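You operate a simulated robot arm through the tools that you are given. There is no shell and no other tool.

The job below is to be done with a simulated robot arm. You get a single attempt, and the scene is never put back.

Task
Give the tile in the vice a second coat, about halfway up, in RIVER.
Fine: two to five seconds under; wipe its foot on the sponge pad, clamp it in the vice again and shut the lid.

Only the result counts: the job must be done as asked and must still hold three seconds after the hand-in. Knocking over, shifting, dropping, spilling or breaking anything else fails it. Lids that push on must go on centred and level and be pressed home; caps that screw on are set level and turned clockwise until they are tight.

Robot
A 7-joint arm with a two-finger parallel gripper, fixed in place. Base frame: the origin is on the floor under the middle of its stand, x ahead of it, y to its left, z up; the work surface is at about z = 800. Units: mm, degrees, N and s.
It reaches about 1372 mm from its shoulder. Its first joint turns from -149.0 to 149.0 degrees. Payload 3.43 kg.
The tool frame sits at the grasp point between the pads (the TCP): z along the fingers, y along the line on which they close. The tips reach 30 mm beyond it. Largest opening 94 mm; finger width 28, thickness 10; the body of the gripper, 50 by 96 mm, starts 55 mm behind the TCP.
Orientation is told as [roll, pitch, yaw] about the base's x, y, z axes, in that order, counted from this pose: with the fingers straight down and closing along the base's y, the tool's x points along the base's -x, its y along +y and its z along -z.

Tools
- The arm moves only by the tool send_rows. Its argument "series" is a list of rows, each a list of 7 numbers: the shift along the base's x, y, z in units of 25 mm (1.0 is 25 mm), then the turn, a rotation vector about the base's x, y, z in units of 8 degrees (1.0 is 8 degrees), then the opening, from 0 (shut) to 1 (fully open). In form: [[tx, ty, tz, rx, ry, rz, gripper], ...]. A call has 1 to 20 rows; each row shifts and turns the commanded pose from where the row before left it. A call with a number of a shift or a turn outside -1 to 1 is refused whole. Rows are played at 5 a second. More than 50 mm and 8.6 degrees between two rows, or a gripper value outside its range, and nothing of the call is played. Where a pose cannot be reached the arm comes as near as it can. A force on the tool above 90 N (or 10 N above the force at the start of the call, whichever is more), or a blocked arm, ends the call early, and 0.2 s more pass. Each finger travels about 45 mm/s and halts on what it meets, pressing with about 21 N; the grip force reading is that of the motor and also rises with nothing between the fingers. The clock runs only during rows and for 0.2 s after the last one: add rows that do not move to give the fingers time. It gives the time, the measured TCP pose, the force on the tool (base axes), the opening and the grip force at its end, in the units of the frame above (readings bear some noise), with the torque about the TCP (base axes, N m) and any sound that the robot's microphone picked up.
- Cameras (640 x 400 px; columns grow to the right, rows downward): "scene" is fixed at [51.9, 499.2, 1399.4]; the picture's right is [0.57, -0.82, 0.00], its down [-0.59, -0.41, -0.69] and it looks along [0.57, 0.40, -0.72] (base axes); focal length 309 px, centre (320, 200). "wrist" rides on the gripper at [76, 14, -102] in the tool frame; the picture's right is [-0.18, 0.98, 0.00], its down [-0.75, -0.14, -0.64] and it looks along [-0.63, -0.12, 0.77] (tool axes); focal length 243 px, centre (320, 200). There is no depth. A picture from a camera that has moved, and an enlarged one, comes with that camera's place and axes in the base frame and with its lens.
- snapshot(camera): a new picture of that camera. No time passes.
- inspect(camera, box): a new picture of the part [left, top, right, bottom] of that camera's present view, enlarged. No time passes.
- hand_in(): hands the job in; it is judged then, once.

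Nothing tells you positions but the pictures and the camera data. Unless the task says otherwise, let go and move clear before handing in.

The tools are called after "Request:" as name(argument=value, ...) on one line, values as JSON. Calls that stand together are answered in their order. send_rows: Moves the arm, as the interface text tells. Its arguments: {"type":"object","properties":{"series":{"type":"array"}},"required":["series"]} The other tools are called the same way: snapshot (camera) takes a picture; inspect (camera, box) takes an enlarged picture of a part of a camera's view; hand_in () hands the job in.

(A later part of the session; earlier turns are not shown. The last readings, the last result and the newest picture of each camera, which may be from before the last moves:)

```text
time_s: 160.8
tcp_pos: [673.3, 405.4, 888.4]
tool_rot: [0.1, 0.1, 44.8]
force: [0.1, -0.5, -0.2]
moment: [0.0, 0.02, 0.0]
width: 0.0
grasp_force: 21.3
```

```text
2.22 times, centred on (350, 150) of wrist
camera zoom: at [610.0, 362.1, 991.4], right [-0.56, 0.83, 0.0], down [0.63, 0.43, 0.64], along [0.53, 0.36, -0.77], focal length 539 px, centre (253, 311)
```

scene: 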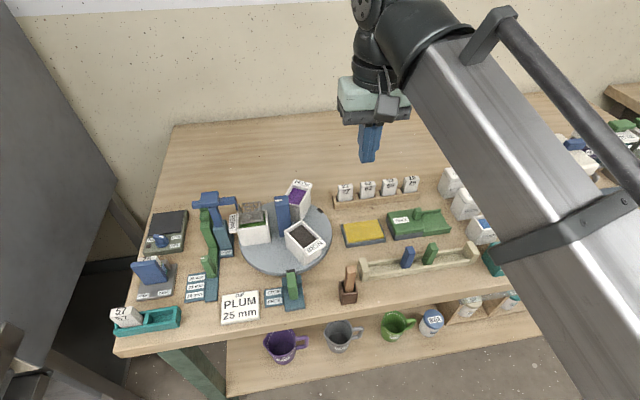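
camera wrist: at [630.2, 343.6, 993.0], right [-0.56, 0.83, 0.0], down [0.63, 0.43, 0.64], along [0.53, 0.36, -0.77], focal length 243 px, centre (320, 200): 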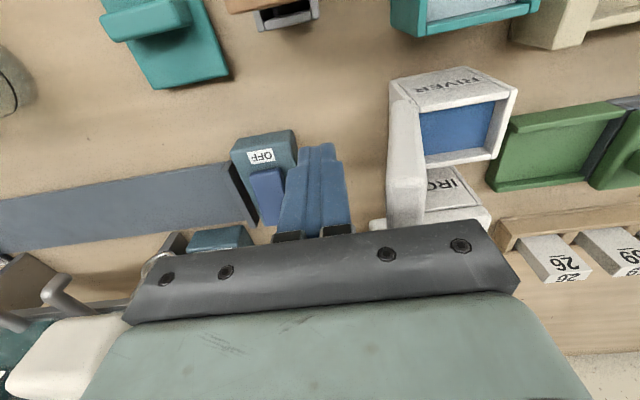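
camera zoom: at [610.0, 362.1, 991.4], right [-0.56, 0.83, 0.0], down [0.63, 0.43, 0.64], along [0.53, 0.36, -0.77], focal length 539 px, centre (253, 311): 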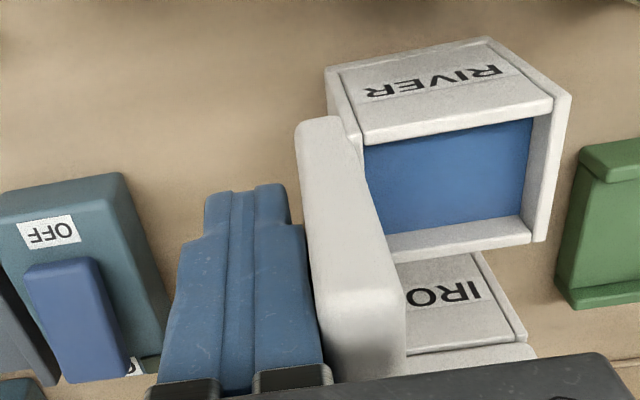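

The lid swung back open as I withdrew: pushing that low also blocks its tab. I'll raise the fingertip above the pivot so only the upper part is pushed, then move toward the pot until the lid falls shut.

Request:
send_rows(series=[[0.2, -0.2, 0, 0, 0, 0, 0], [0.1, -0.1, 0.4, 0, 0, 0, 0], [0, 0, 0.5, 0, 0, 0, 0], [0, 0, 0.3, 0, 0, 0, 0], [-0.15, 0.15, 0, 0, 0, 0, 0], [-0.15, 0.15, 0, 0, 0, 0, 0], [-0.1, 0.1, 0, 0, 0, 0, 0], [0, 0, 0, 0, 0, 0, 0]])

Request:
inspect(camera="scene", box=[450, 150, 570, 260])

Request:
inspect(camera="wrist", box=[250, 60, 450, 240])

```text
time_s: 162.6
tcp_pos: [672.9, 409.1, 917.9]
tool_rot: [0.1, 0.0, 44.9]
force: [0.2, -0.2, -0.1]
moment: [0.0, 0.0, 0.02]
width: 0.1
grasp_force: 20.8
```

```text
3.64 times, centred on (510, 205) of scene
camera zoom: at [51.9, 499.2, 1399.4], right [0.57, -0.82, 0.0], down [-0.59, -0.41, -0.69], along [0.57, 0.4, -0.72], focal length 1125 px, centre (-371, 182)
```

zoom: 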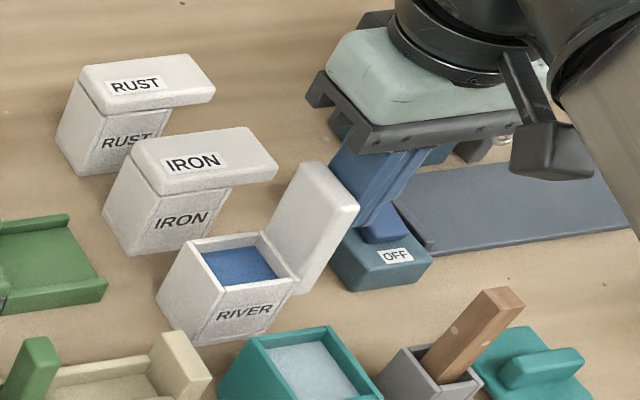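

```text
2.22 times, centred on (350, 150) of wrist
camera zoom: at [608.4, 366.0, 1020.4], right [-0.56, 0.83, 0.0], down [0.63, 0.43, 0.64], along [0.53, 0.36, -0.77], focal length 539 px, centre (253, 311)
```

zoom: 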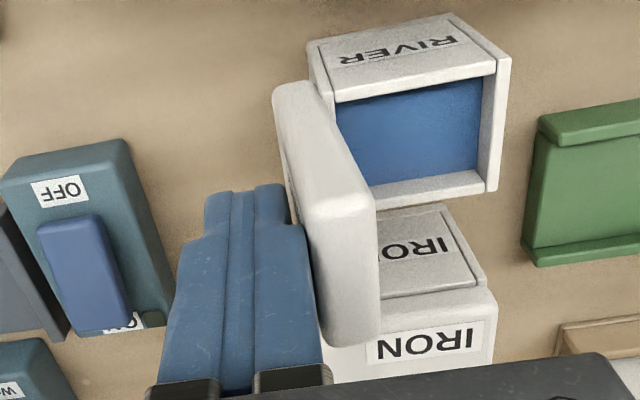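

Request:
send_rows(series=[[-0.1, 0.1, 0, 0, 0, 0, 0], [-0.1, 0.1, 0, 0, 0, 0, 0], [-0.1, 0.1, 0, 0, 0, 0, 0]])

Request:
inspect(camera="scene", box=[450, 150, 570, 260])

Request:
send_rows(series=[[-0.1, 0.1, 0, 0, 0, 0, 0], [-0.1, 0.1, 0, 0, 0, 0, 0]])

Request:
inspect(camera="scene", box=[450, 150, 570, 260])

Request:
inspect(camera="wrist", box=[250, 60, 450, 240])

```text
time_s: 163.4
tcp_pos: [663.7, 417.3, 917.0]
tool_rot: [0.1, 0.0, 45.0]
force: [0.3, -1.0, 0.0]
moment: [0.02, -0.02, 0.01]
width: 0.1
grasp_force: 21.2
```

```text
3.64 times, centred on (510, 205) of scene
camera zoom: at [51.9, 499.2, 1399.4], right [0.57, -0.82, 0.0], down [-0.59, -0.41, -0.69], along [0.57, 0.4, -0.72], focal length 1125 px, centre (-371, 182)
```

zoom: 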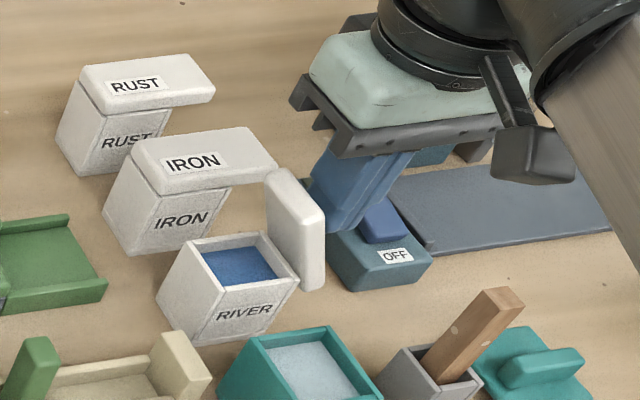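

```text
time_s: 164.0
tcp_pos: [659.4, 421.4, 917.6]
tool_rot: [0.0, 0.1, 44.9]
force: [0.1, -0.6, -0.8]
moment: [-0.05, -0.01, 0.01]
width: 0.0
grasp_force: 21.3
```

```text
3.64 times, centred on (510, 205) of scene
camera zoom: at [51.9, 499.2, 1399.4], right [0.57, -0.82, 0.0], down [-0.59, -0.41, -0.69], along [0.57, 0.4, -0.72], focal length 1125 px, centre (-371, 182)
```

zoom: 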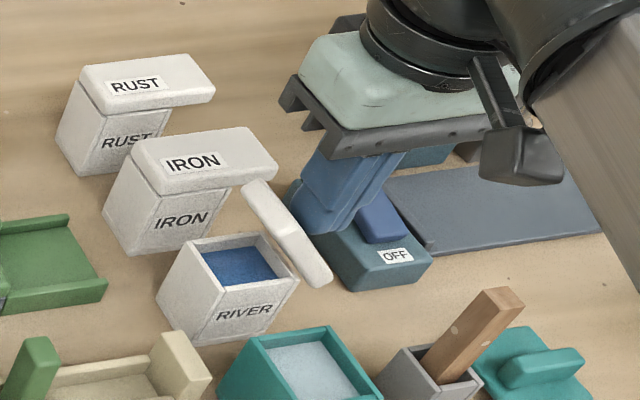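

```text
2.22 times, centred on (350, 150) of wrist
camera zoom: at [595.5, 377.6, 1020.9], right [-0.56, 0.83, 0.0], down [0.63, 0.43, 0.64], along [0.53, 0.36, -0.77], focal length 539 px, centre (253, 311)
```

zoom: 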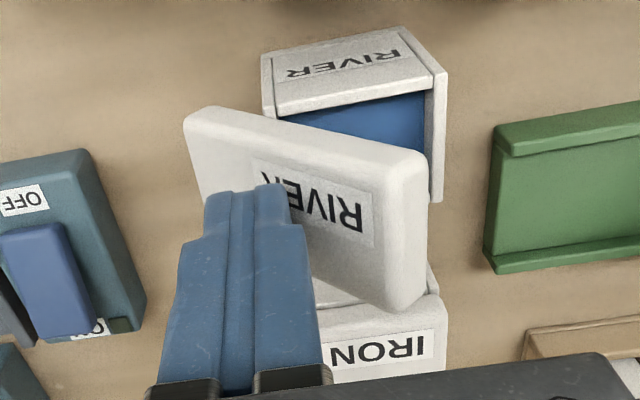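

Request:
send_rows(series=[[0, 0, 0, 0, 0, 0, 0], [0, 0, 0, 0, 0, 0, 0]])

Request:
inspect(camera="scene", box=[450, 150, 570, 260])

```text
time_s: 164.6
tcp_pos: [658.3, 421.3, 918.8]
tool_rot: [0.0, 0.1, 44.9]
force: [0.1, -0.4, 0.8]
moment: [0.02, 0.03, 0.03]
width: 0.0
grasp_force: 20.9
```

```text
3.64 times, centred on (510, 205) of scene
camera zoom: at [51.9, 499.2, 1399.4], right [0.57, -0.82, 0.0], down [-0.59, -0.41, -0.69], along [0.57, 0.4, -0.72], focal length 1125 px, centre (-371, 182)
```

zoom: 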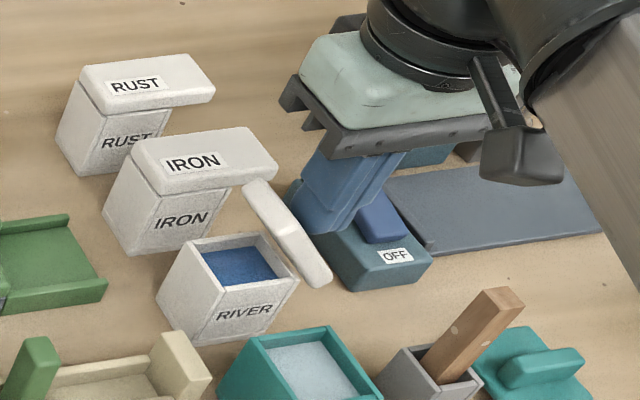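

The lid still leans on my finger, so it follows nicely. I'll keep pushing it over in small steps.

Request:
send_rows(series=[[-0.1, 0.1, 0, 0, 0, 0, 0], [-0.1, 0.1, 0, 0, 0, 0, 0], [0, 0, 0, 0, 0, 0, 0]])

Request:
inspect(camera="scene", box=[450, 150, 570, 260])

Request:
send_rows(series=[[-0.1, 0.1, 0, 0, 0, 0, 0], [-0.1, 0.1, 0, 0, 0, 0, 0], [0, 0, 0, 0, 0, 0, 0]])

Request:
inspect(camera="scene", box=[450, 150, 570, 260])

```text
time_s: 165.4
tcp_pos: [653.2, 424.3, 918.9]
tool_rot: [-0.1, 0.1, 44.8]
force: [-0.5, -0.6, 0.5]
moment: [0.0, 0.02, 0.03]
width: 0.1
grasp_force: 20.2
```

```text
3.64 times, centred on (510, 205) of scene
camera zoom: at [51.9, 499.2, 1399.4], right [0.57, -0.82, 0.0], down [-0.59, -0.41, -0.69], along [0.57, 0.4, -0.72], focal length 1125 px, centre (-371, 182)
```

zoom: 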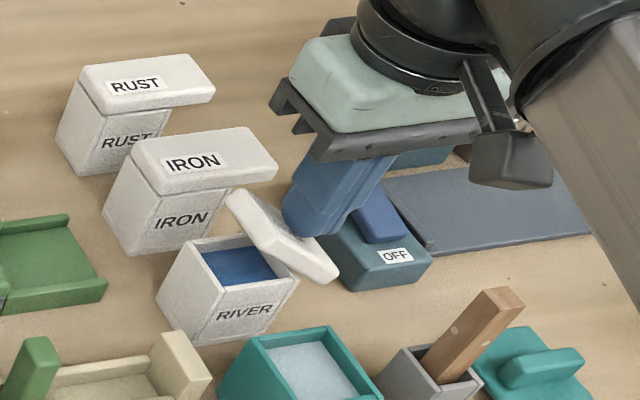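

```text
time_s: 166.2
tcp_pos: [647.8, 430.3, 918.3]
tool_rot: [0.1, 0.1, 45.0]
force: [0.0, -0.4, 0.0]
moment: [0.0, -0.01, 0.02]
width: 0.0
grasp_force: 20.8
```

```text
3.64 times, centred on (510, 205) of scene
camera zoom: at [51.9, 499.2, 1399.4], right [0.57, -0.82, 0.0], down [-0.59, -0.41, -0.69], along [0.57, 0.4, -0.72], focal length 1125 px, centre (-371, 182)
```

zoom: 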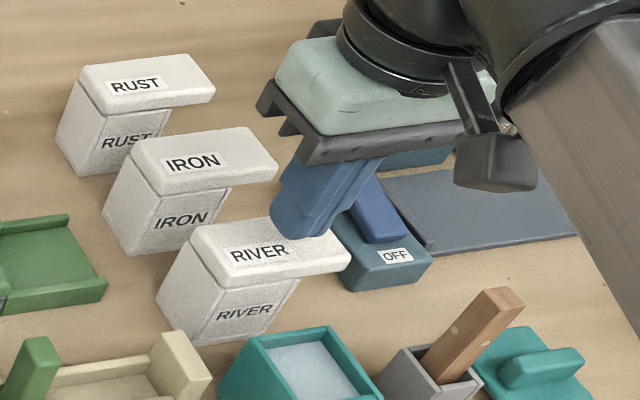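

The lid is shut. I'll press it gently on top, over the pot's centre, to make sure it is fully home.

Request:
send_rows(series=[[-0.33, 0.33, 0.1, 0, 0, 0, 0], [-0.33, 0.33, 0, 0, 0, 0, 0], [0, 0, -0.3, 0, 0, 0, 0], [0, 0, -0.16, 0, 0, 0, 0], [0, 0, 0, 0, 0, 0, 0]])

Request:
send_rows(series=[[0, 0, -0.1, 0, 0, 0, 0], [0, 0, 0, 0, 0, 0, 0]])

Request:
send_rows(series=[[0, 0, -0.06, 0, 0, 0, 0], [0, 0, 0, 0, 0, 0, 0]])

```text
time_s: 167.4
tcp_pos: [629.9, 445.9, 908.4]
tool_rot: [0.0, 0.1, 44.8]
force: [-0.7, 0.5, -0.5]
moment: [0.0, 0.01, -0.02]
width: 0.1
grasp_force: 20.8
```

```text
time_s: 168.0
tcp_pos: [631.8, 447.0, 906.6]
tool_rot: [0.0, 0.1, 44.9]
force: [-1.0, -0.3, 0.9]
moment: [0.0, 0.01, 0.02]
width: 0.0
grasp_force: 20.8
```

```text
time_s: 168.6
tcp_pos: [631.5, 446.5, 905.1]
tool_rot: [0.0, 0.1, 45.0]
force: [-1.0, -1.1, 8.8]
moment: [0.06, -0.05, 0.02]
width: 0.0
grasp_force: 20.9
```

Request:
send_rows(series=[[0, 0, -0.03, 0, 0, 0, 0], [0, 0, 0, 0, 0, 0, 0]])

Request:
send_rows(series=[[0, 0, 0.3, 0, 0, 0, 0], [0, 0, 0.8, 0, 0, 0, 0], [0, 0, 0.9, 0, 0, 0, 0], [0, 0, 0.9, 0, 0, 0, 0], [0, 0, 0.9, 0, 0, 0, 0], [0, 0, 0, 0, 0, 0, 0]])

Request:
inspect(camera="scene", box=[450, 190, 530, 250])

Request:
snapshot(camera="wrist")

```text
time_s: 169.2
tcp_pos: [631.7, 447.1, 904.7]
tool_rot: [-0.1, 0.0, 44.8]
force: [2.0, 4.7, 31.9]
moment: [-0.02, -0.13, -0.04]
width: 0.0
grasp_force: 20.9
```

```text
time_s: 170.6
tcp_pos: [631.0, 446.9, 999.8]
tool_rot: [-0.1, 0.1, 45.0]
force: [-0.3, 0.6, -0.8]
moment: [0.02, 0.0, 0.02]
width: 0.1
grasp_force: 20.7
```

```text
6.67 times, centred on (490, 220) of scene
camera zoom: at [51.9, 499.2, 1399.4], right [0.57, -0.82, 0.0], down [-0.59, -0.41, -0.69], along [0.57, 0.4, -0.72], focal length 2062 px, centre (-813, 67)
```

zoom: 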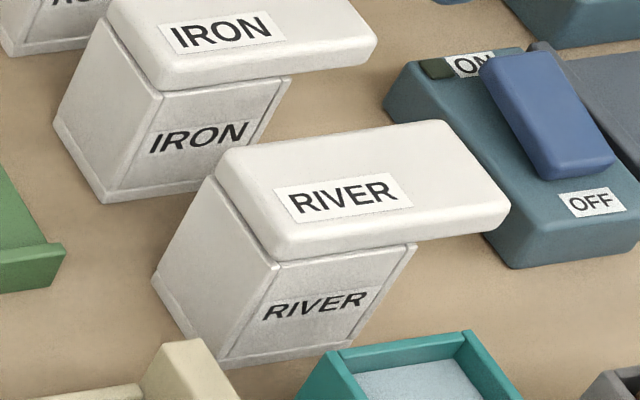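

```text
taken
camera wrist: at [567.0, 402.9, 1102.0], right [-0.56, 0.83, 0.0], down [0.63, 0.43, 0.64], along [0.53, 0.36, -0.77], focal length 243 px, centre (320, 200)
```

wrist: 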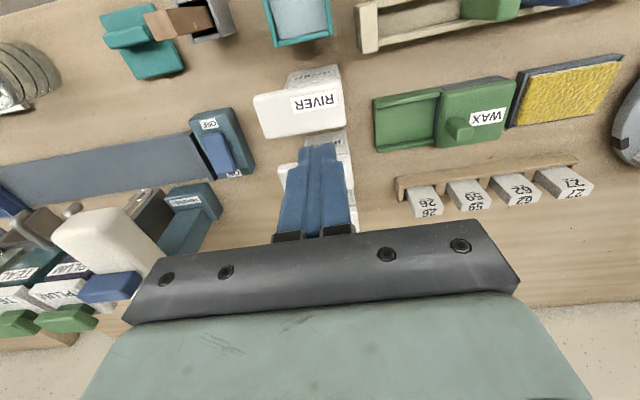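

The RIVER lid looks exactly as at the start. Before handing in, I want to check and undo the small change to the mixer head from my early touch, so I'll move up and look at it from above.

Request:
inspect(camera="scene", box=[490, 110, 640, 280])

Request:
send_rows(series=[[0, 0, 0.9, 0, 0, 0, 0.2], [0, 0, 0.9, 0, 0, 0, 0.5], [0, 0, 0.9, 0, 0, 0, 0.6], [0, 0, 0.9, 0, 0, 0, 0.7], [0, 0, 0.9, 0, 0, 0, 0.7], [0.9, -0.5, 0, 0, 0, 0, 0.7], [0.9, -0.5, 0, 0, 0, 0, 0.7], [0.9, -0.5, 0, 0, 0, 0, 0.7], [0.9, -0.5, 0, 0, 0, 0, 0.7], [0.9, -0.5, 0, 0, 0, 0, 0.7], [0.9, -0.5, 0, 0, 0, 0, 0.7], [0, 0, 0, 0, 0, 0, 0.7]])

Request:
snapshot(camera="wrist")

Request:
snapshot(camera="scene")

```text
2.35 times, centred on (565, 195) of scene
camera zoom: at [51.9, 499.2, 1399.4], right [0.57, -0.82, 0.0], down [-0.59, -0.41, -0.69], along [0.57, 0.4, -0.72], focal length 728 px, centre (-256, 212)
```

zoom: 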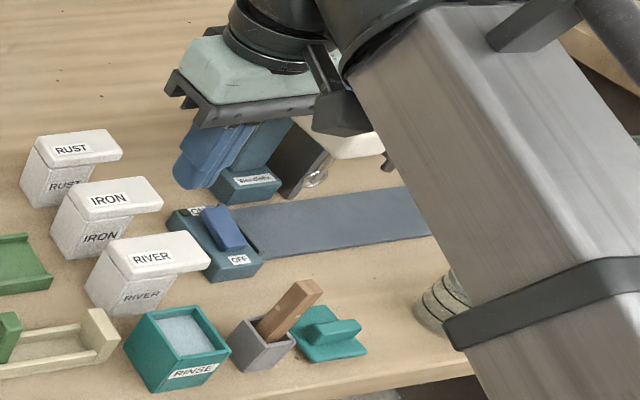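

```text
time_s: 173.2
tcp_pos: [769.0, 370.6, 1111.4]
tool_rot: [0.0, 0.1, 44.9]
force: [-0.2, -0.9, 0.4]
moment: [-0.01, 0.0, -0.02]
width: 65.9
grasp_force: 0.1
```

```text
taken
camera wrist: at [705.9, 326.4, 1214.2], right [-0.56, 0.83, 0.0], down [0.63, 0.43, 0.64], along [0.53, 0.36, -0.77], focal length 243 px, centre (320, 200)
```

wrist: 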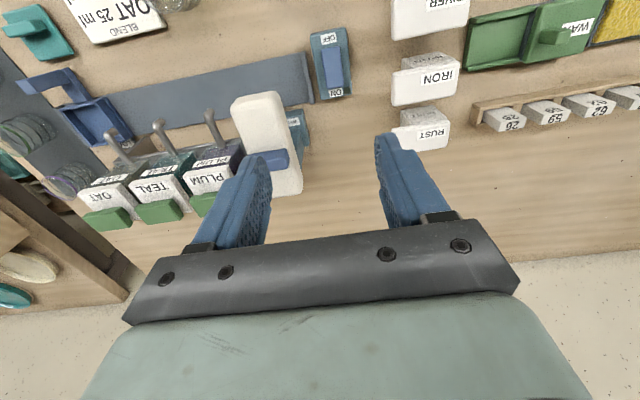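

```text
taken
```

scene: 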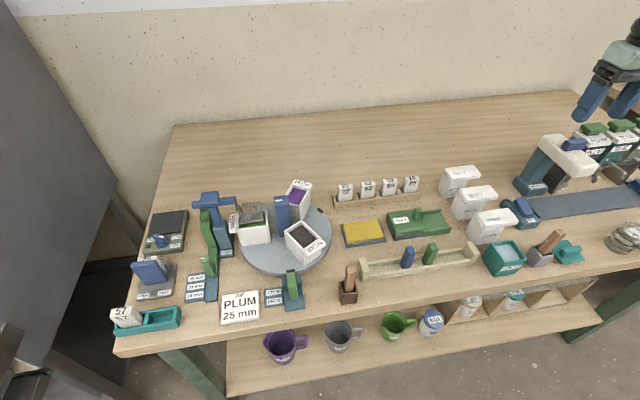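

Request:
inspect(camera="scene", box=[490, 110, 640, 280])

Request:
inspect(camera="wrist", box=[180, 70, 340, 220])

Request:
inspect(camera="scene", box=[535, 115, 615, 195])

```text
2.35 times, centred on (565, 195) of scene
camera zoom: at [51.9, 499.2, 1399.4], right [0.57, -0.82, 0.0], down [-0.59, -0.41, -0.69], along [0.57, 0.4, -0.72], focal length 728 px, centre (-256, 212)
```

zoom: 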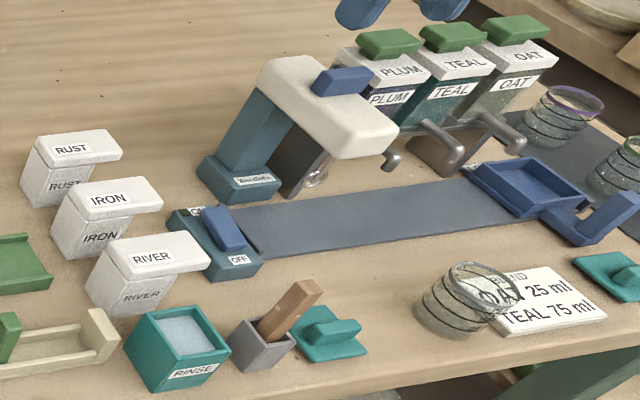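

```text
2.67 times, centred on (260, 145) of wrist
camera zoom: at [705.9, 326.4, 1214.2], right [-0.56, 0.83, 0.0], down [0.63, 0.43, 0.64], along [0.53, 0.36, -0.77], focal length 647 px, centre (480, 347)
```

zoom: 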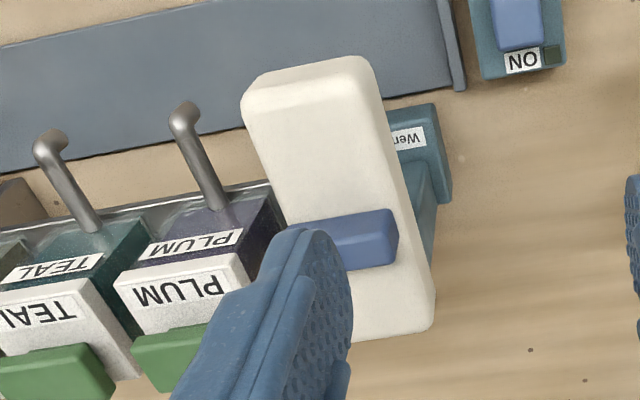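

```text
5.00 times, centred on (575, 155) of scene
camera zoom: at [51.9, 499.2, 1399.4], right [0.57, -0.82, 0.0], down [-0.59, -0.41, -0.69], along [0.57, 0.4, -0.72], focal length 1547 px, centre (-955, 425)
```

zoom: 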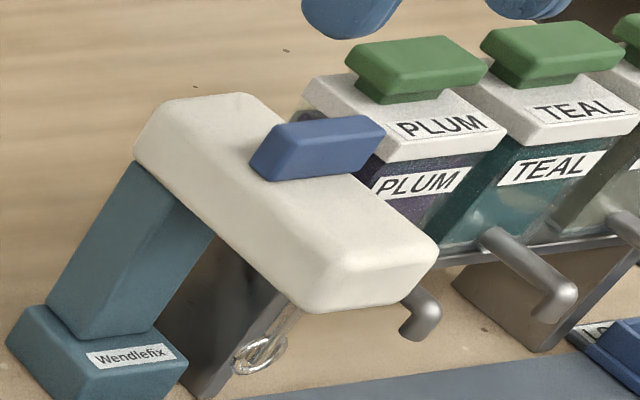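

Request:
inspect(camera="scene", box=[420, 130, 640, 300])

Request:
inspect(camera="wrist", box=[0, 50, 240, 330])

```text
2.35 times, centred on (530, 215) of scene
camera zoom: at [51.9, 499.2, 1399.4], right [0.57, -0.82, 0.0], down [-0.59, -0.41, -0.69], along [0.57, 0.4, -0.72], focal length 728 px, centre (-174, 165)
```

zoom: 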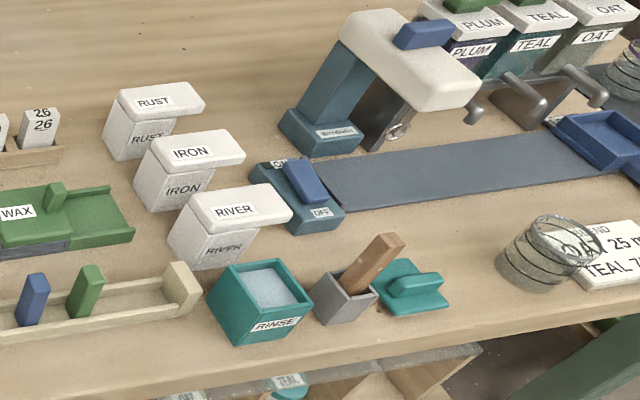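

```text
1.43 times, centred on (120, 190) of wrist
camera zoom: at [705.9, 326.4, 1214.2], right [-0.56, 0.83, 0.0], down [0.63, 0.43, 0.64], along [0.53, 0.36, -0.77], focal length 347 px, centre (606, 214)
```

zoom: 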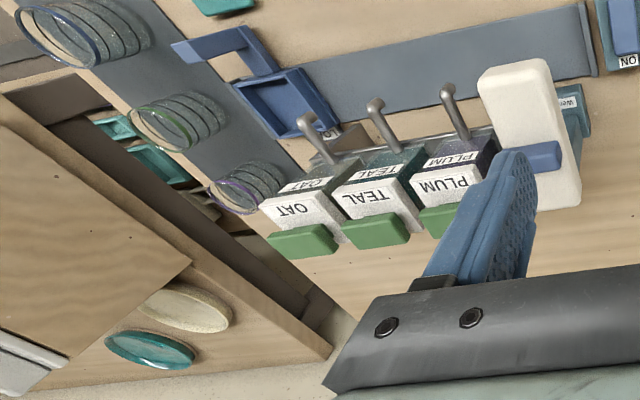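

Comparing the same crops, the mixer head's front sits about 12 mm lower than at the start, so I'll try to lift it back. I'll move above its front end with the fingers open and measure.

Request:
send_rows(series=[[0.73, -0.52, 0, 0, 0, 0, 0.8], [0.73, -0.52, 0, 0, 0, 0, 0.8], [0.73, -0.52, 0, 0, 0, 0, 0.8], [0, 0, -0.7, 0, 0, 0, 0.8], [0, 0, -0.7, 0, 0, 0, 0.8], [0, 0, 0, 0, 0, 0, 0.8]])

Request:
snapshot(camera="wrist")

Request:
inspect(camera="scene", box=[520, 80, 640, 200])

```text
time_s: 174.6
tcp_pos: [820.0, 332.9, 1075.0]
tool_rot: [0.0, 0.2, 44.9]
force: [0.6, 0.6, 0.2]
moment: [-0.01, 0.01, -0.01]
width: 75.1
grasp_force: 0.1
```

```text
taken
camera wrist: at [757.1, 288.7, 1178.8], right [-0.56, 0.83, 0.0], down [0.63, 0.43, 0.64], along [0.53, 0.36, -0.77], focal length 243 px, centre (320, 200)
```

wrist: 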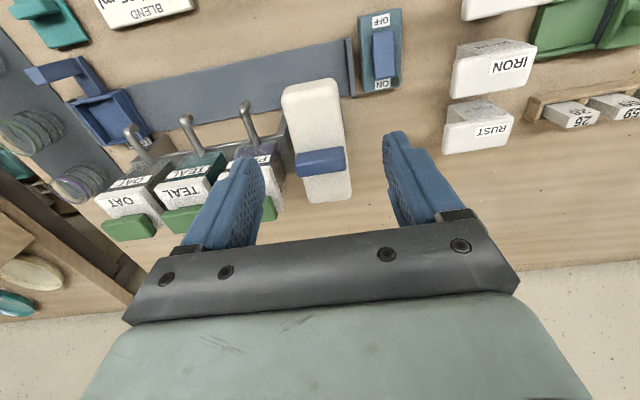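

```text
3.33 times, centred on (580, 140) of scene
camera zoom: at [51.9, 499.2, 1399.4], right [0.57, -0.82, 0.0], down [-0.59, -0.41, -0.69], along [0.57, 0.4, -0.72], focal length 1031 px, centre (-547, 400)
```

zoom: 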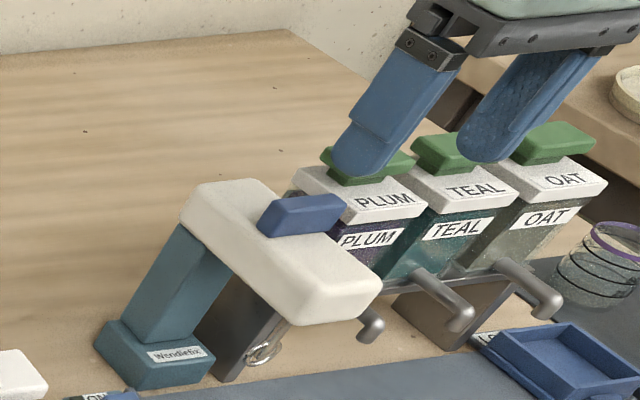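

Request:
inspect(camera="wrist", box=[240, 60, 400, 210])

```text
2.67 times, centred on (320, 135) of wrist
camera zoom: at [757.1, 288.7, 1178.8], right [-0.56, 0.83, 0.0], down [0.63, 0.43, 0.64], along [0.53, 0.36, -0.77], focal length 647 px, centre (320, 373)
```

zoom: 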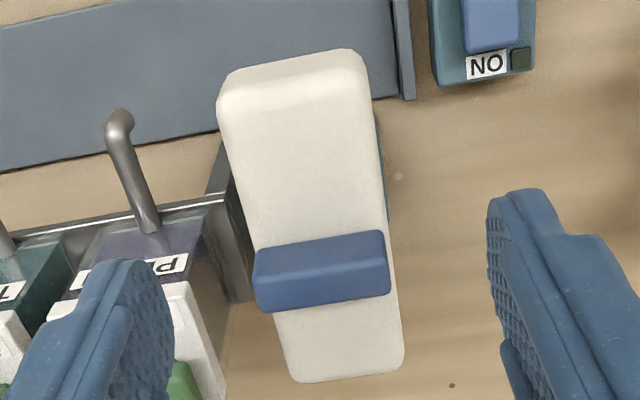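

The head spans e1 329–377 with its front at e2≈799, top z≈958 — clear of the PLUM dispenser beside it. I'll centre on its front end and descend around it carefully.

Request:
send_rows(series=[[0.243, -0.243, -0.6, 0, 0, 0, 0.74], [0, 0, -0.7, 0, 0, 0, 0.74], [0, 0, -0.8, 0, 0, 0, 0.74], [0, 0, -0.8, 0, 0, 0, 0.74], [0, 0, 0, 0, 0, 0, 0.74]])

Request:
snapshot(camera="wrist")

Request:
inspect(camera="wrist", box=[220, 90, 420, 240])

Request:
inspect(camera="scene", box=[520, 80, 640, 200])

```text
time_s: 175.8
tcp_pos: [828.2, 326.0, 1003.1]
tool_rot: [0.0, 0.1, 44.9]
force: [-0.2, 0.3, 0.2]
moment: [-0.01, 0.02, 0.01]
width: 69.4
grasp_force: 0.0
```

```text
taken
camera wrist: at [765.2, 283.3, 1105.4], right [-0.56, 0.83, 0.0], down [0.63, 0.43, 0.64], along [0.53, 0.36, -0.77], focal length 243 px, centre (320, 200)
```

wrist: 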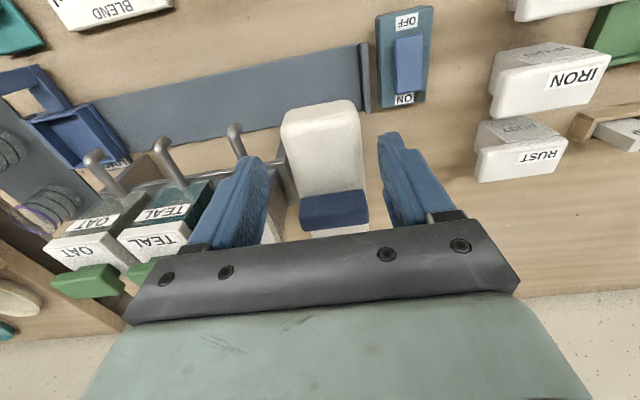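

```text
2.67 times, centred on (320, 165) of wrist
camera zoom: at [765.2, 283.3, 1105.4], right [-0.56, 0.83, 0.0], down [0.63, 0.43, 0.64], along [0.53, 0.36, -0.77], focal length 647 px, centre (320, 293)
```

zoom: 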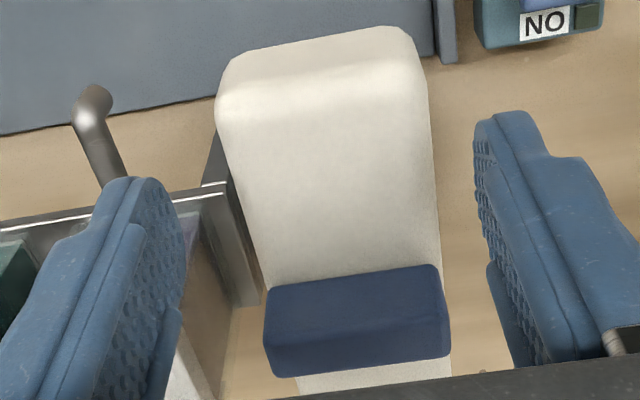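

```text
3.33 times, centred on (580, 140) of scene
camera zoom: at [51.9, 499.2, 1399.4], right [0.57, -0.82, 0.0], down [-0.59, -0.41, -0.69], along [0.57, 0.4, -0.72], focal length 1031 px, centre (-547, 400)
```

zoom: 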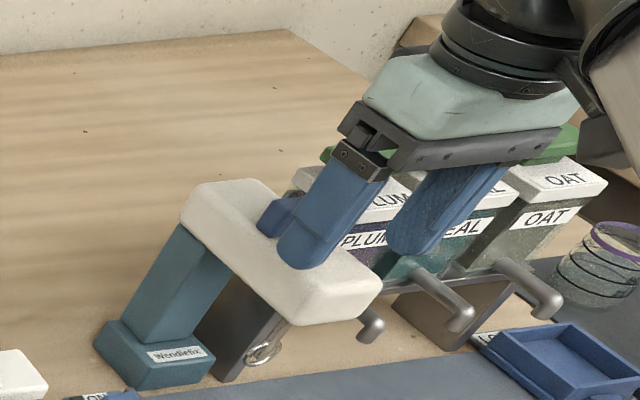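

Request:
send_rows(series=[[0, 0, -0.6, 0, 0, 0, 0.74], [0, 0, -0.6, 0, 0, 0, 0.74], [0, 0, -0.5, 0, 0, 0, 0.74], [0, 0, -0.4, 0, 0, 0, 0.74], [0, 0, 0, 0, 0, 0, 0.74]])

Request:
inspect(camera="wrist", box=[220, 90, 420, 240])

Request:
inspect(camera="scene", box=[535, 100, 625, 190])

```text
time_s: 177.0
tcp_pos: [828.0, 326.9, 952.8]
tool_rot: [0.0, 0.1, 44.9]
force: [0.7, 0.3, 0.0]
moment: [0.0, -0.01, 0.02]
width: 69.6
grasp_force: 0.1
```

```text
2.67 times, centred on (320, 165) of wrist
camera zoom: at [764.9, 283.7, 1054.7], right [-0.56, 0.83, 0.0], down [0.63, 0.43, 0.64], along [0.53, 0.36, -0.77], focal length 647 px, centre (320, 293)
```

zoom: 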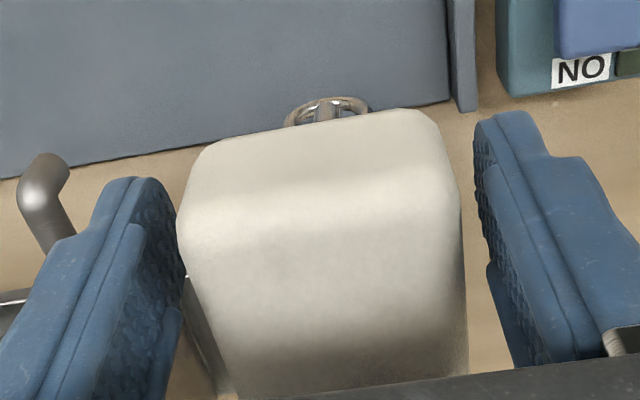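

```text
4.44 times, centred on (580, 145) of scene
camera zoom: at [51.9, 499.2, 1399.4], right [0.57, -0.82, 0.0], down [-0.59, -0.41, -0.69], along [0.57, 0.4, -0.72], focal length 1375 px, centre (-836, 444)
```

zoom: 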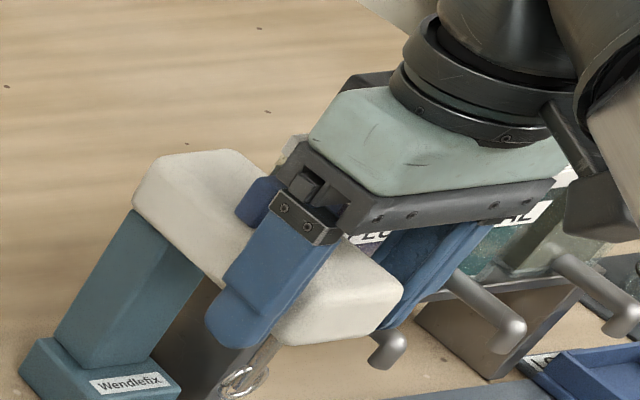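

The head's front is between the pads with no contact. I'll centre by 2 mm, close on it and lift in small steps, comparing with the start position.

Request:
send_rows(series=[[-0.054, 0.054, 0, 0, 0, 0, 0.68], [0, 0, 0, 0, 0, 0, 0.58], [0, 0, 0, 0, 0, 0, 0.5], [0, 0, 0, 0, 0, 0, 0.45], [0, 0, 0, 0, 0, 0, 0.45]])

Request:
send_rows(series=[[0, 0, 0.12, 0, 0, 0, 0.45], [0, 0, 0, 0, 0, 0, 0.45]])

Request:
inspect(camera="scene", box=[535, 100, 625, 190])

```text
time_s: 178.2
tcp_pos: [827.1, 327.2, 949.9]
tool_rot: [-0.1, 0.1, 44.9]
force: [7.7, -9.7, -2.5]
moment: [-0.04, -0.42, 0.08]
width: 56.4
grasp_force: 45.0
```

```text
time_s: 178.8
tcp_pos: [826.3, 327.9, 954.8]
tool_rot: [0.0, 0.0, 44.9]
force: [6.4, -8.4, -4.2]
moment: [-0.23, -0.73, -0.08]
width: 56.1
grasp_force: 45.0
```

```text
4.44 times, centred on (580, 145) of scene
camera zoom: at [51.9, 499.2, 1399.4], right [0.57, -0.82, 0.0], down [-0.59, -0.41, -0.69], along [0.57, 0.4, -0.72], focal length 1375 px, centre (-836, 444)
```

zoom: 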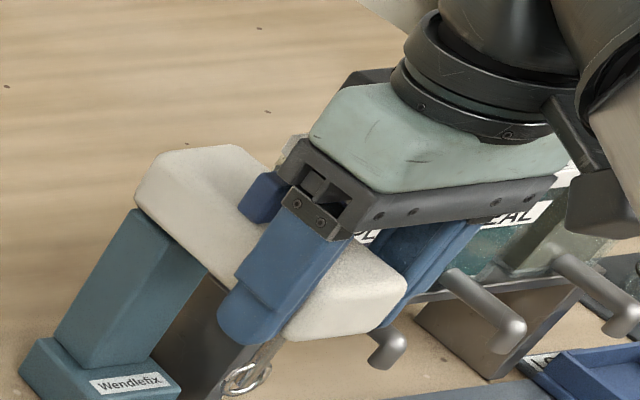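

The head follows easily (about 4 N). I'll raise it about 8 mm more and compare.

Request:
send_rows(series=[[0, 0, 0.12, 0, 0, 0, 0.45], [0, 0, 0.12, 0, 0, 0, 0.45], [0, 0, 0.08, 0, 0, 0, 0.45], [0, 0, 0, 0, 0, 0, 0.45]])

Request:
inspect(camera="scene", box=[490, 110, 640, 280])

Request:
inspect(camera="scene", box=[535, 100, 625, 190])

```text
time_s: 179.8
tcp_pos: [827.6, 326.1, 962.0]
tool_rot: [0.0, 0.1, 44.9]
force: [14.4, -9.3, -1.1]
moment: [0.02, 0.41, 0.08]
width: 56.4
grasp_force: 44.6
```

```text
2.35 times, centred on (565, 195) of scene
camera zoom: at [51.9, 499.2, 1399.4], right [0.57, -0.82, 0.0], down [-0.59, -0.41, -0.69], along [0.57, 0.4, -0.72], focal length 728 px, centre (-256, 212)
```

zoom: 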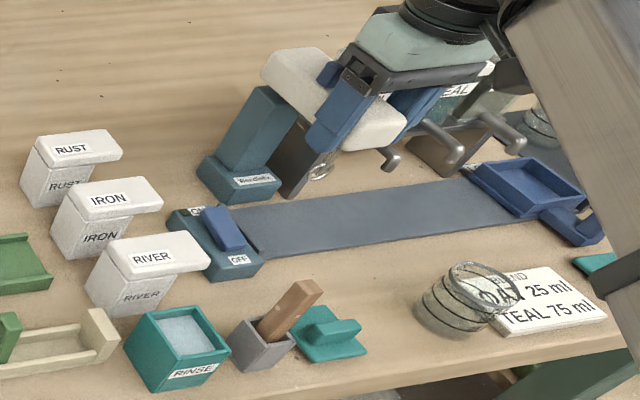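

```text
4.44 times, centred on (580, 145) of scene
camera zoom: at [51.9, 499.2, 1399.4], right [0.57, -0.82, 0.0], down [-0.59, -0.41, -0.69], along [0.57, 0.4, -0.72], focal length 1375 px, centre (-836, 444)
```

zoom: 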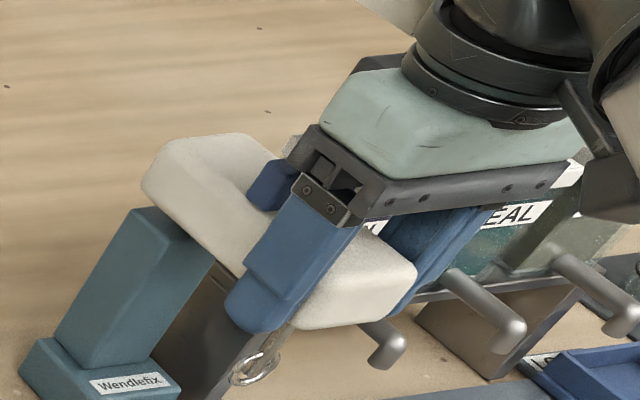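

The head is back to about its starting height (whisk and front end match the first pictures). I'll add one more millimetre, release, and see whether it holds.

Request:
send_rows(series=[[0, 0, 0.04, 0, 0, 0, 0.45], [0, 0, 0, 0, 0, 0, 0.45], [0, 0, 0, 0, 0, 0, 0.6], [0, 0, 0, 0, 0, 0, 0.74], [0, 0, 0, 0, 0, 0, 0.74]])

Request:
inspect(camera="scene", box=[535, 100, 625, 190])

Request:
send_rows(series=[[0, 0, 0.5, 0, 0, 0, 0.74], [0, 0, 0.8, 0, 0, 0, 0.74], [0, 0, 0.9, 0, 0, 0, 0.74], [0, 0, 0.9, 0, 0, 0, 0.74], [0, 0, 0.9, 0, 0, 0, 0.74], [0, 0, 0.9, 0, 0, 0, 0.74], [-0.6, 0.6, 0, 0, 0, 0, 0.74], [-0.9, 0.9, 0, 0, 0, 0, 0.74], [-0.9, 0.9, 0, 0, 0, 0, 0.74], [-0.9, 0.9, 0, 0, 0, 0, 0.74], [-0.9, 0.9, 0, 0, 0, 0, 0.74], [-0.9, 0.9, 0, 0, 0, 0, 0.74], [-0.9, 0.9, 0, 0, 0, 0, 0.74], [-0.9, 0.9, 0, 0, 0, 0, 0.74], [-0.9, 0.9, 0, 0, 0, 0, 0.74], [-0.9, 0.9, 0, 0, 0, 0, 0.74], [-0.9, 0.9, 0, 0, 0, 0, 0.74], [-0.9, 0.9, 0, 0, 0, 0, 0.74], [-0.9, 0.9, 0, 0, 0, 0, 0.74]])

Request:
inspect(camera="scene", box=[490, 110, 640, 280])

Request:
inspect(camera="scene", box=[535, 115, 615, 195])

Request:
inspect(camera="scene", box=[420, 130, 640, 300])

```text
time_s: 181.0
tcp_pos: [825.3, 327.6, 964.4]
tool_rot: [-0.1, 0.1, 44.8]
force: [-0.2, 0.1, -0.3]
moment: [0.03, -0.01, -0.01]
width: 69.6
grasp_force: 0.1
```

```text
4.44 times, centred on (580, 145) of scene
camera zoom: at [51.9, 499.2, 1399.4], right [0.57, -0.82, 0.0], down [-0.59, -0.41, -0.69], along [0.57, 0.4, -0.72], focal length 1375 px, centre (-836, 444)
```

zoom: 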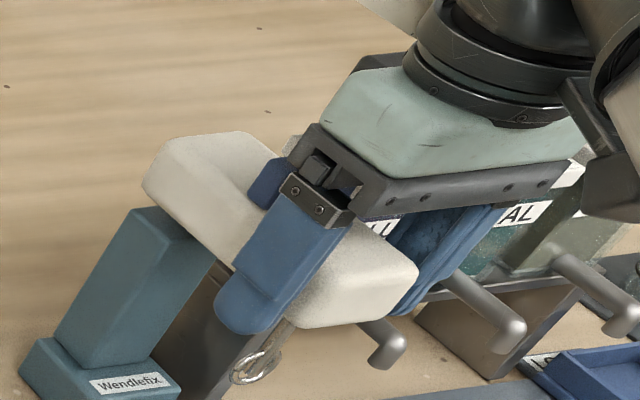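

```text
time_s: 185.0
tcp_pos: [538.6, 614.7, 1086.0]
tool_rot: [0.0, 0.1, 44.9]
force: [-0.2, -0.3, 0.2]
moment: [0.0, -0.01, 0.01]
width: 69.4
grasp_force: 0.1
```

```text
2.35 times, centred on (565, 195) of scene
camera zoom: at [51.9, 499.2, 1399.4], right [0.57, -0.82, 0.0], down [-0.59, -0.41, -0.69], along [0.57, 0.4, -0.72], focal length 728 px, centre (-256, 212)
```

zoom: 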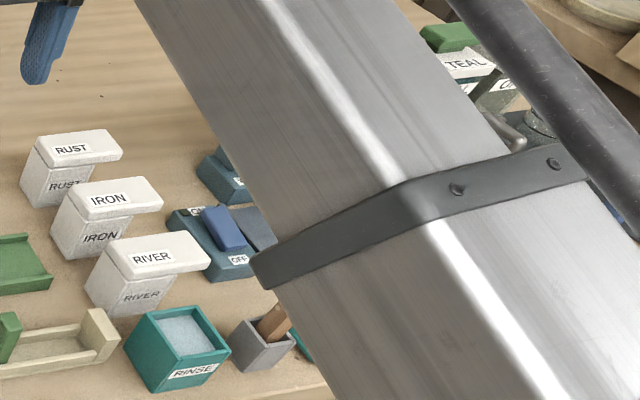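

```text
5.00 times, centred on (575, 155) of scene
camera zoom: at [51.9, 499.2, 1399.4], right [0.57, -0.82, 0.0], down [-0.59, -0.41, -0.69], along [0.57, 0.4, -0.72], focal length 1547 px, centre (-955, 425)
```

zoom: 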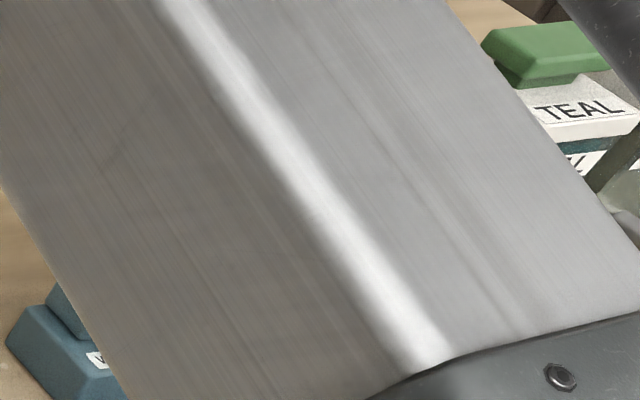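

```text
2.35 times, centred on (530, 215) of scene
camera zoom: at [51.9, 499.2, 1399.4], right [0.57, -0.82, 0.0], down [-0.59, -0.41, -0.69], along [0.57, 0.4, -0.72], focal length 728 px, centre (-174, 165)
```

zoom: 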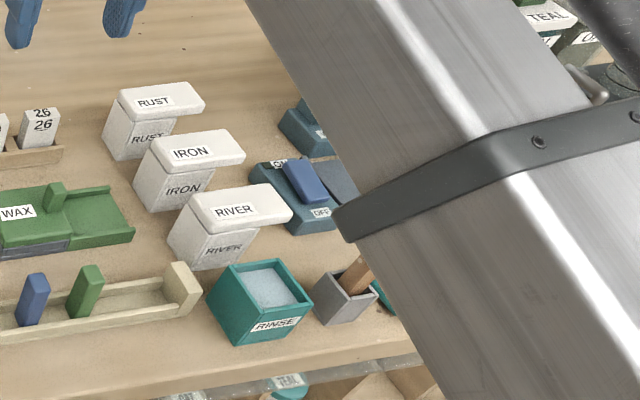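

The head stayed up after release. I'll move the arm out of the camera's way to compare with the early picture.

Request:
send_rows(series=[[-0.9, 0.85, 0.1, 0, 0, 0, 0.74], [-0.9, 0.85, 0.1, 0, 0, 0, 0.74], [-0.9, 0.85, 0.1, 0, 0, 0, 0.74], [-0.9, 0.85, 0, 0, 0, 0, 0.74], [-0.9, 0.85, 0, 0, 0, 0, 0.74], [-0.9, 0.85, 0, 0, 0, 0, 0.74], [-0.9, 0.85, 0, 0, 0, 0, 0.74], [-0.9, 0.85, 0, 0, 0, 0, 0.74], [-0.9, 0.85, 0, 0, 0, 0, 0.74], [-0.9, 0.85, 0, 0, 0, 0, 0.74], [-0.9, 0.85, 0, 0, 0, 0, 0.74], [-0.9, 0.85, 0, 0, 0, 0, 0.74], [-0.9, 0.85, 0, 0, 0, 0, 0.74], [-0.9, 0.85, 0, 0, 0, 0, 0.74], [-0.9, 0.85, 0, 0, 0, 0, 0.74]])

Request:
inspect(camera="scene", box=[490, 110, 640, 280])

Request:
inspect(camera="scene", box=[535, 115, 615, 195])

Request:
inspect(camera="scene", box=[420, 130, 640, 300])

Request:
snapshot(camera="scene")

```text
time_s: 188.2
tcp_pos: [202.1, 930.0, 1093.9]
tool_rot: [-0.1, 0.1, 45.0]
force: [0.5, -0.7, -0.3]
moment: [-0.02, 0.0, -0.02]
width: 69.5
grasp_force: 0.1
```

```text
2.35 times, centred on (565, 195) of scene
camera zoom: at [51.9, 499.2, 1399.4], right [0.57, -0.82, 0.0], down [-0.59, -0.41, -0.69], along [0.57, 0.4, -0.72], focal length 728 px, centre (-256, 212)
```

zoom: 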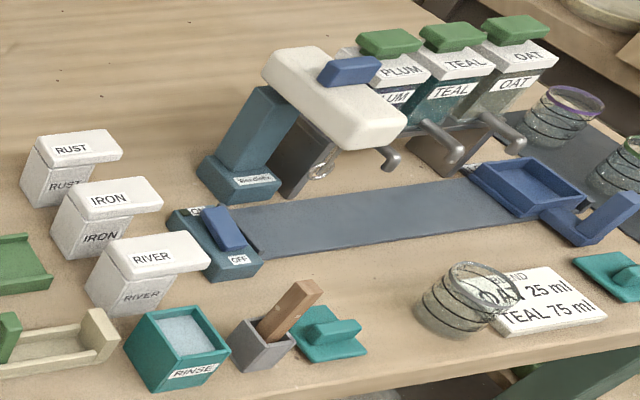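

```text
5.00 times, centred on (575, 155) of scene
camera zoom: at [51.9, 499.2, 1399.4], right [0.57, -0.82, 0.0], down [-0.59, -0.41, -0.69], along [0.57, 0.4, -0.72], focal length 1547 px, centre (-955, 425)
```

zoom: 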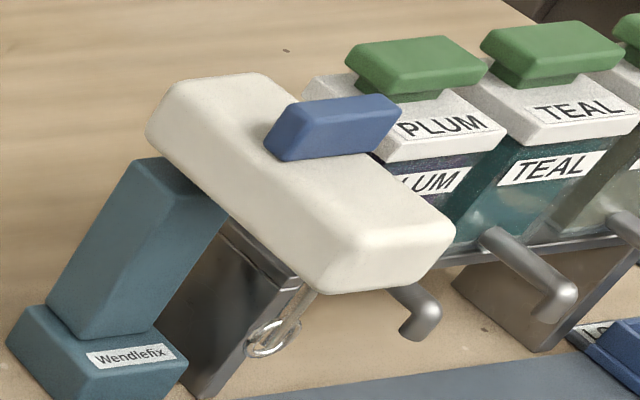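

```text
2.35 times, centred on (530, 215) of scene
camera zoom: at [51.9, 499.2, 1399.4], right [0.57, -0.82, 0.0], down [-0.59, -0.41, -0.69], along [0.57, 0.4, -0.72], focal length 728 px, centre (-174, 165)
```

zoom: 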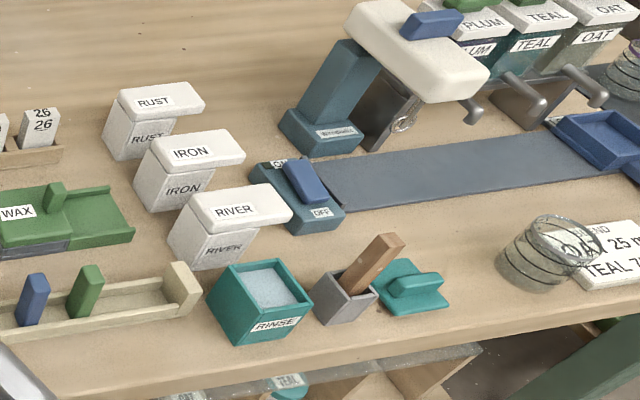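

```text
taken
```

scene: 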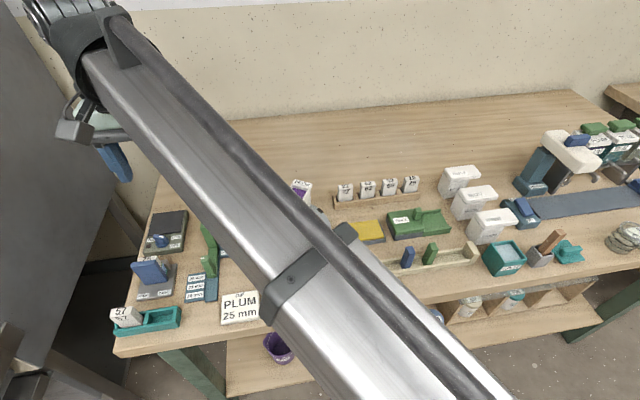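

The mixer head now matches the early picture (even the partly hidden PLUM label). I'll move the arm back to its initial, clear position and check everything once more.

Request:
send_rows(series=[[0.77, -0.98, 0, 0, 0, 0, 0.74], [0.77, -0.98, 0, 0, 0, 0, 0.74], [0.77, -0.98, 0, 0, 0, 0, 0.74], [0.77, -0.98, 0, 0, 0, 0, 0.74], [0.77, -0.98, 0, 0, 0, 0, 0.74], [0.77, -0.98, 0, 0, 0, 0, 0.74], [0.77, -0.98, 0, 0, 0, 0, 0.74], [0.77, -0.98, 0, 0, 0, 0, 0.74], [0.77, -0.98, 0, 0, 0, 0, 0.74], [0.77, -0.98, 0, 0, 0, 0, 0.74], [0.77, -0.98, 0, 0, 0, 0, 0.74], [0.77, -0.98, 0, 0, 0, 0, 0.74], [0.77, -0.98, 0, 0, 0, 0, 0.74], [0.77, -0.98, 0, 0, 0, 0, 0.74], [0.77, -0.98, 0, 0, 0, 0, 0.74], [0.77, -0.98, 0, 0, 0, 0, 0.74]])

Request:
snapshot(camera="scene")

Request:
inspect(camera="scene", box=[330, 205, 400, 250])

Request:
inspect(camera="scene", box=[120, 235, 190, 310])

Request:
inspect(camera="scene", box=[320, 160, 480, 300])

Request:
inspect(camera="scene", box=[200, 160, 360, 290])

```text
time_s: 191.6
tcp_pos: [511.2, 537.5, 1091.8]
tool_rot: [0.0, 0.2, 45.0]
force: [-0.1, -0.1, -0.3]
moment: [0.01, -0.01, 0.02]
width: 69.5
grasp_force: 0.0
```

```text
taken
```

scene: 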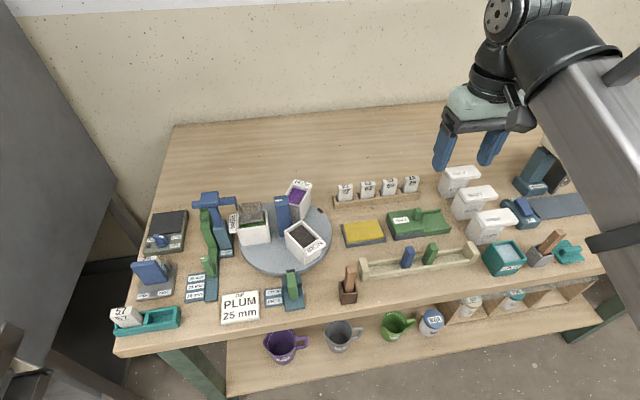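

```text
8.89 times, centred on (365, 228) of scene
camera zoom: at [51.9, 499.2, 1399.4], right [0.57, -0.82, 0.0], down [-0.59, -0.41, -0.69], along [0.57, 0.4, -0.72], focal length 2750 px, centre (-80, -44)
```

zoom: 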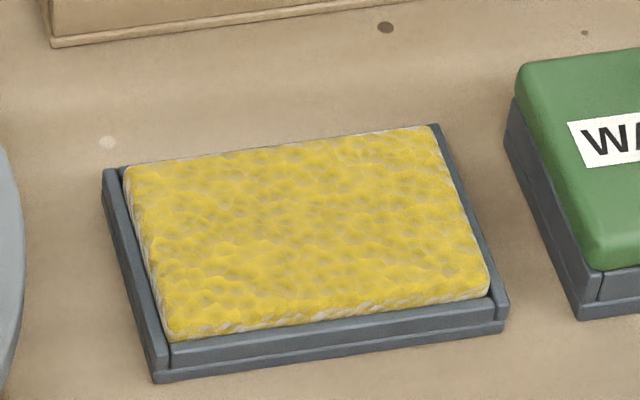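

```text
5.33 times, centred on (155, 272) of scene
camera zoom: at [51.9, 499.2, 1399.4], right [0.57, -0.82, 0.0], down [-0.59, -0.41, -0.69], along [0.57, 0.4, -0.72], focal length 1650 px, centre (1200, -187)
```

zoom: 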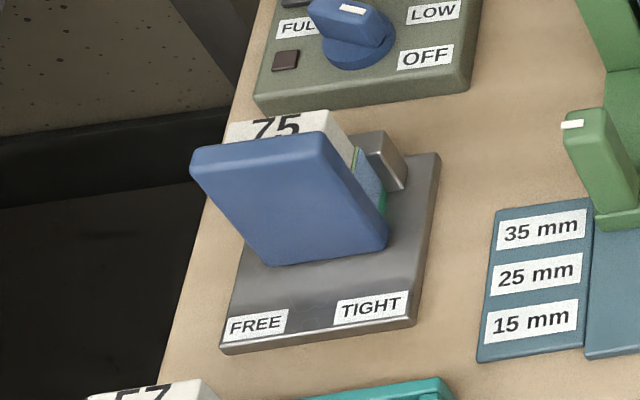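

```text
2.86 times, centred on (400, 230) of scene
camera zoom: at [51.9, 499.2, 1399.4], right [0.57, -0.82, 0.0], down [-0.59, -0.41, -0.69], along [0.57, 0.4, -0.72], focal length 884 px, centre (91, 114)
```

zoom: 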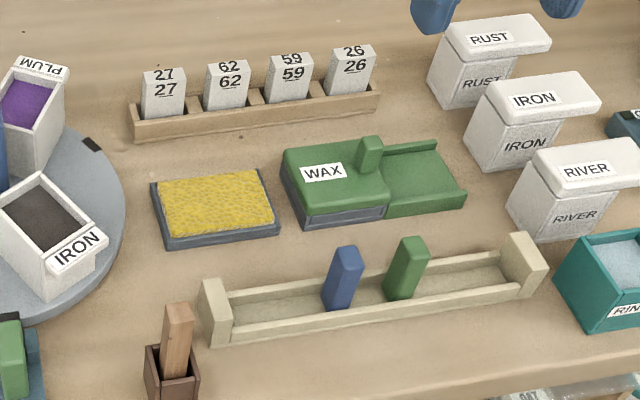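

```text
3.08 times, centred on (280, 225) of scene
camera zoom: at [51.9, 499.2, 1399.4], right [0.57, -0.82, 0.0], down [-0.59, -0.41, -0.69], along [0.57, 0.4, -0.72], focal length 952 px, centre (443, 123)
```

zoom: 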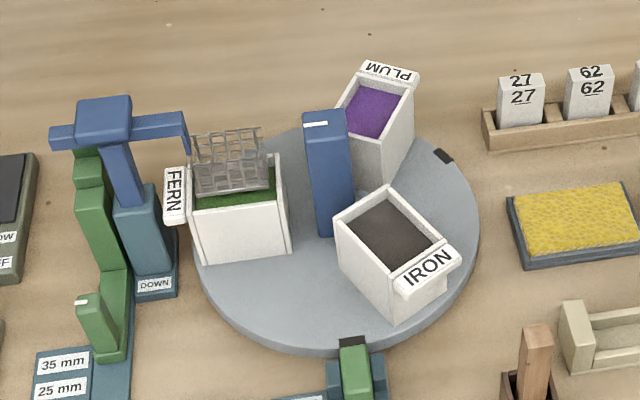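

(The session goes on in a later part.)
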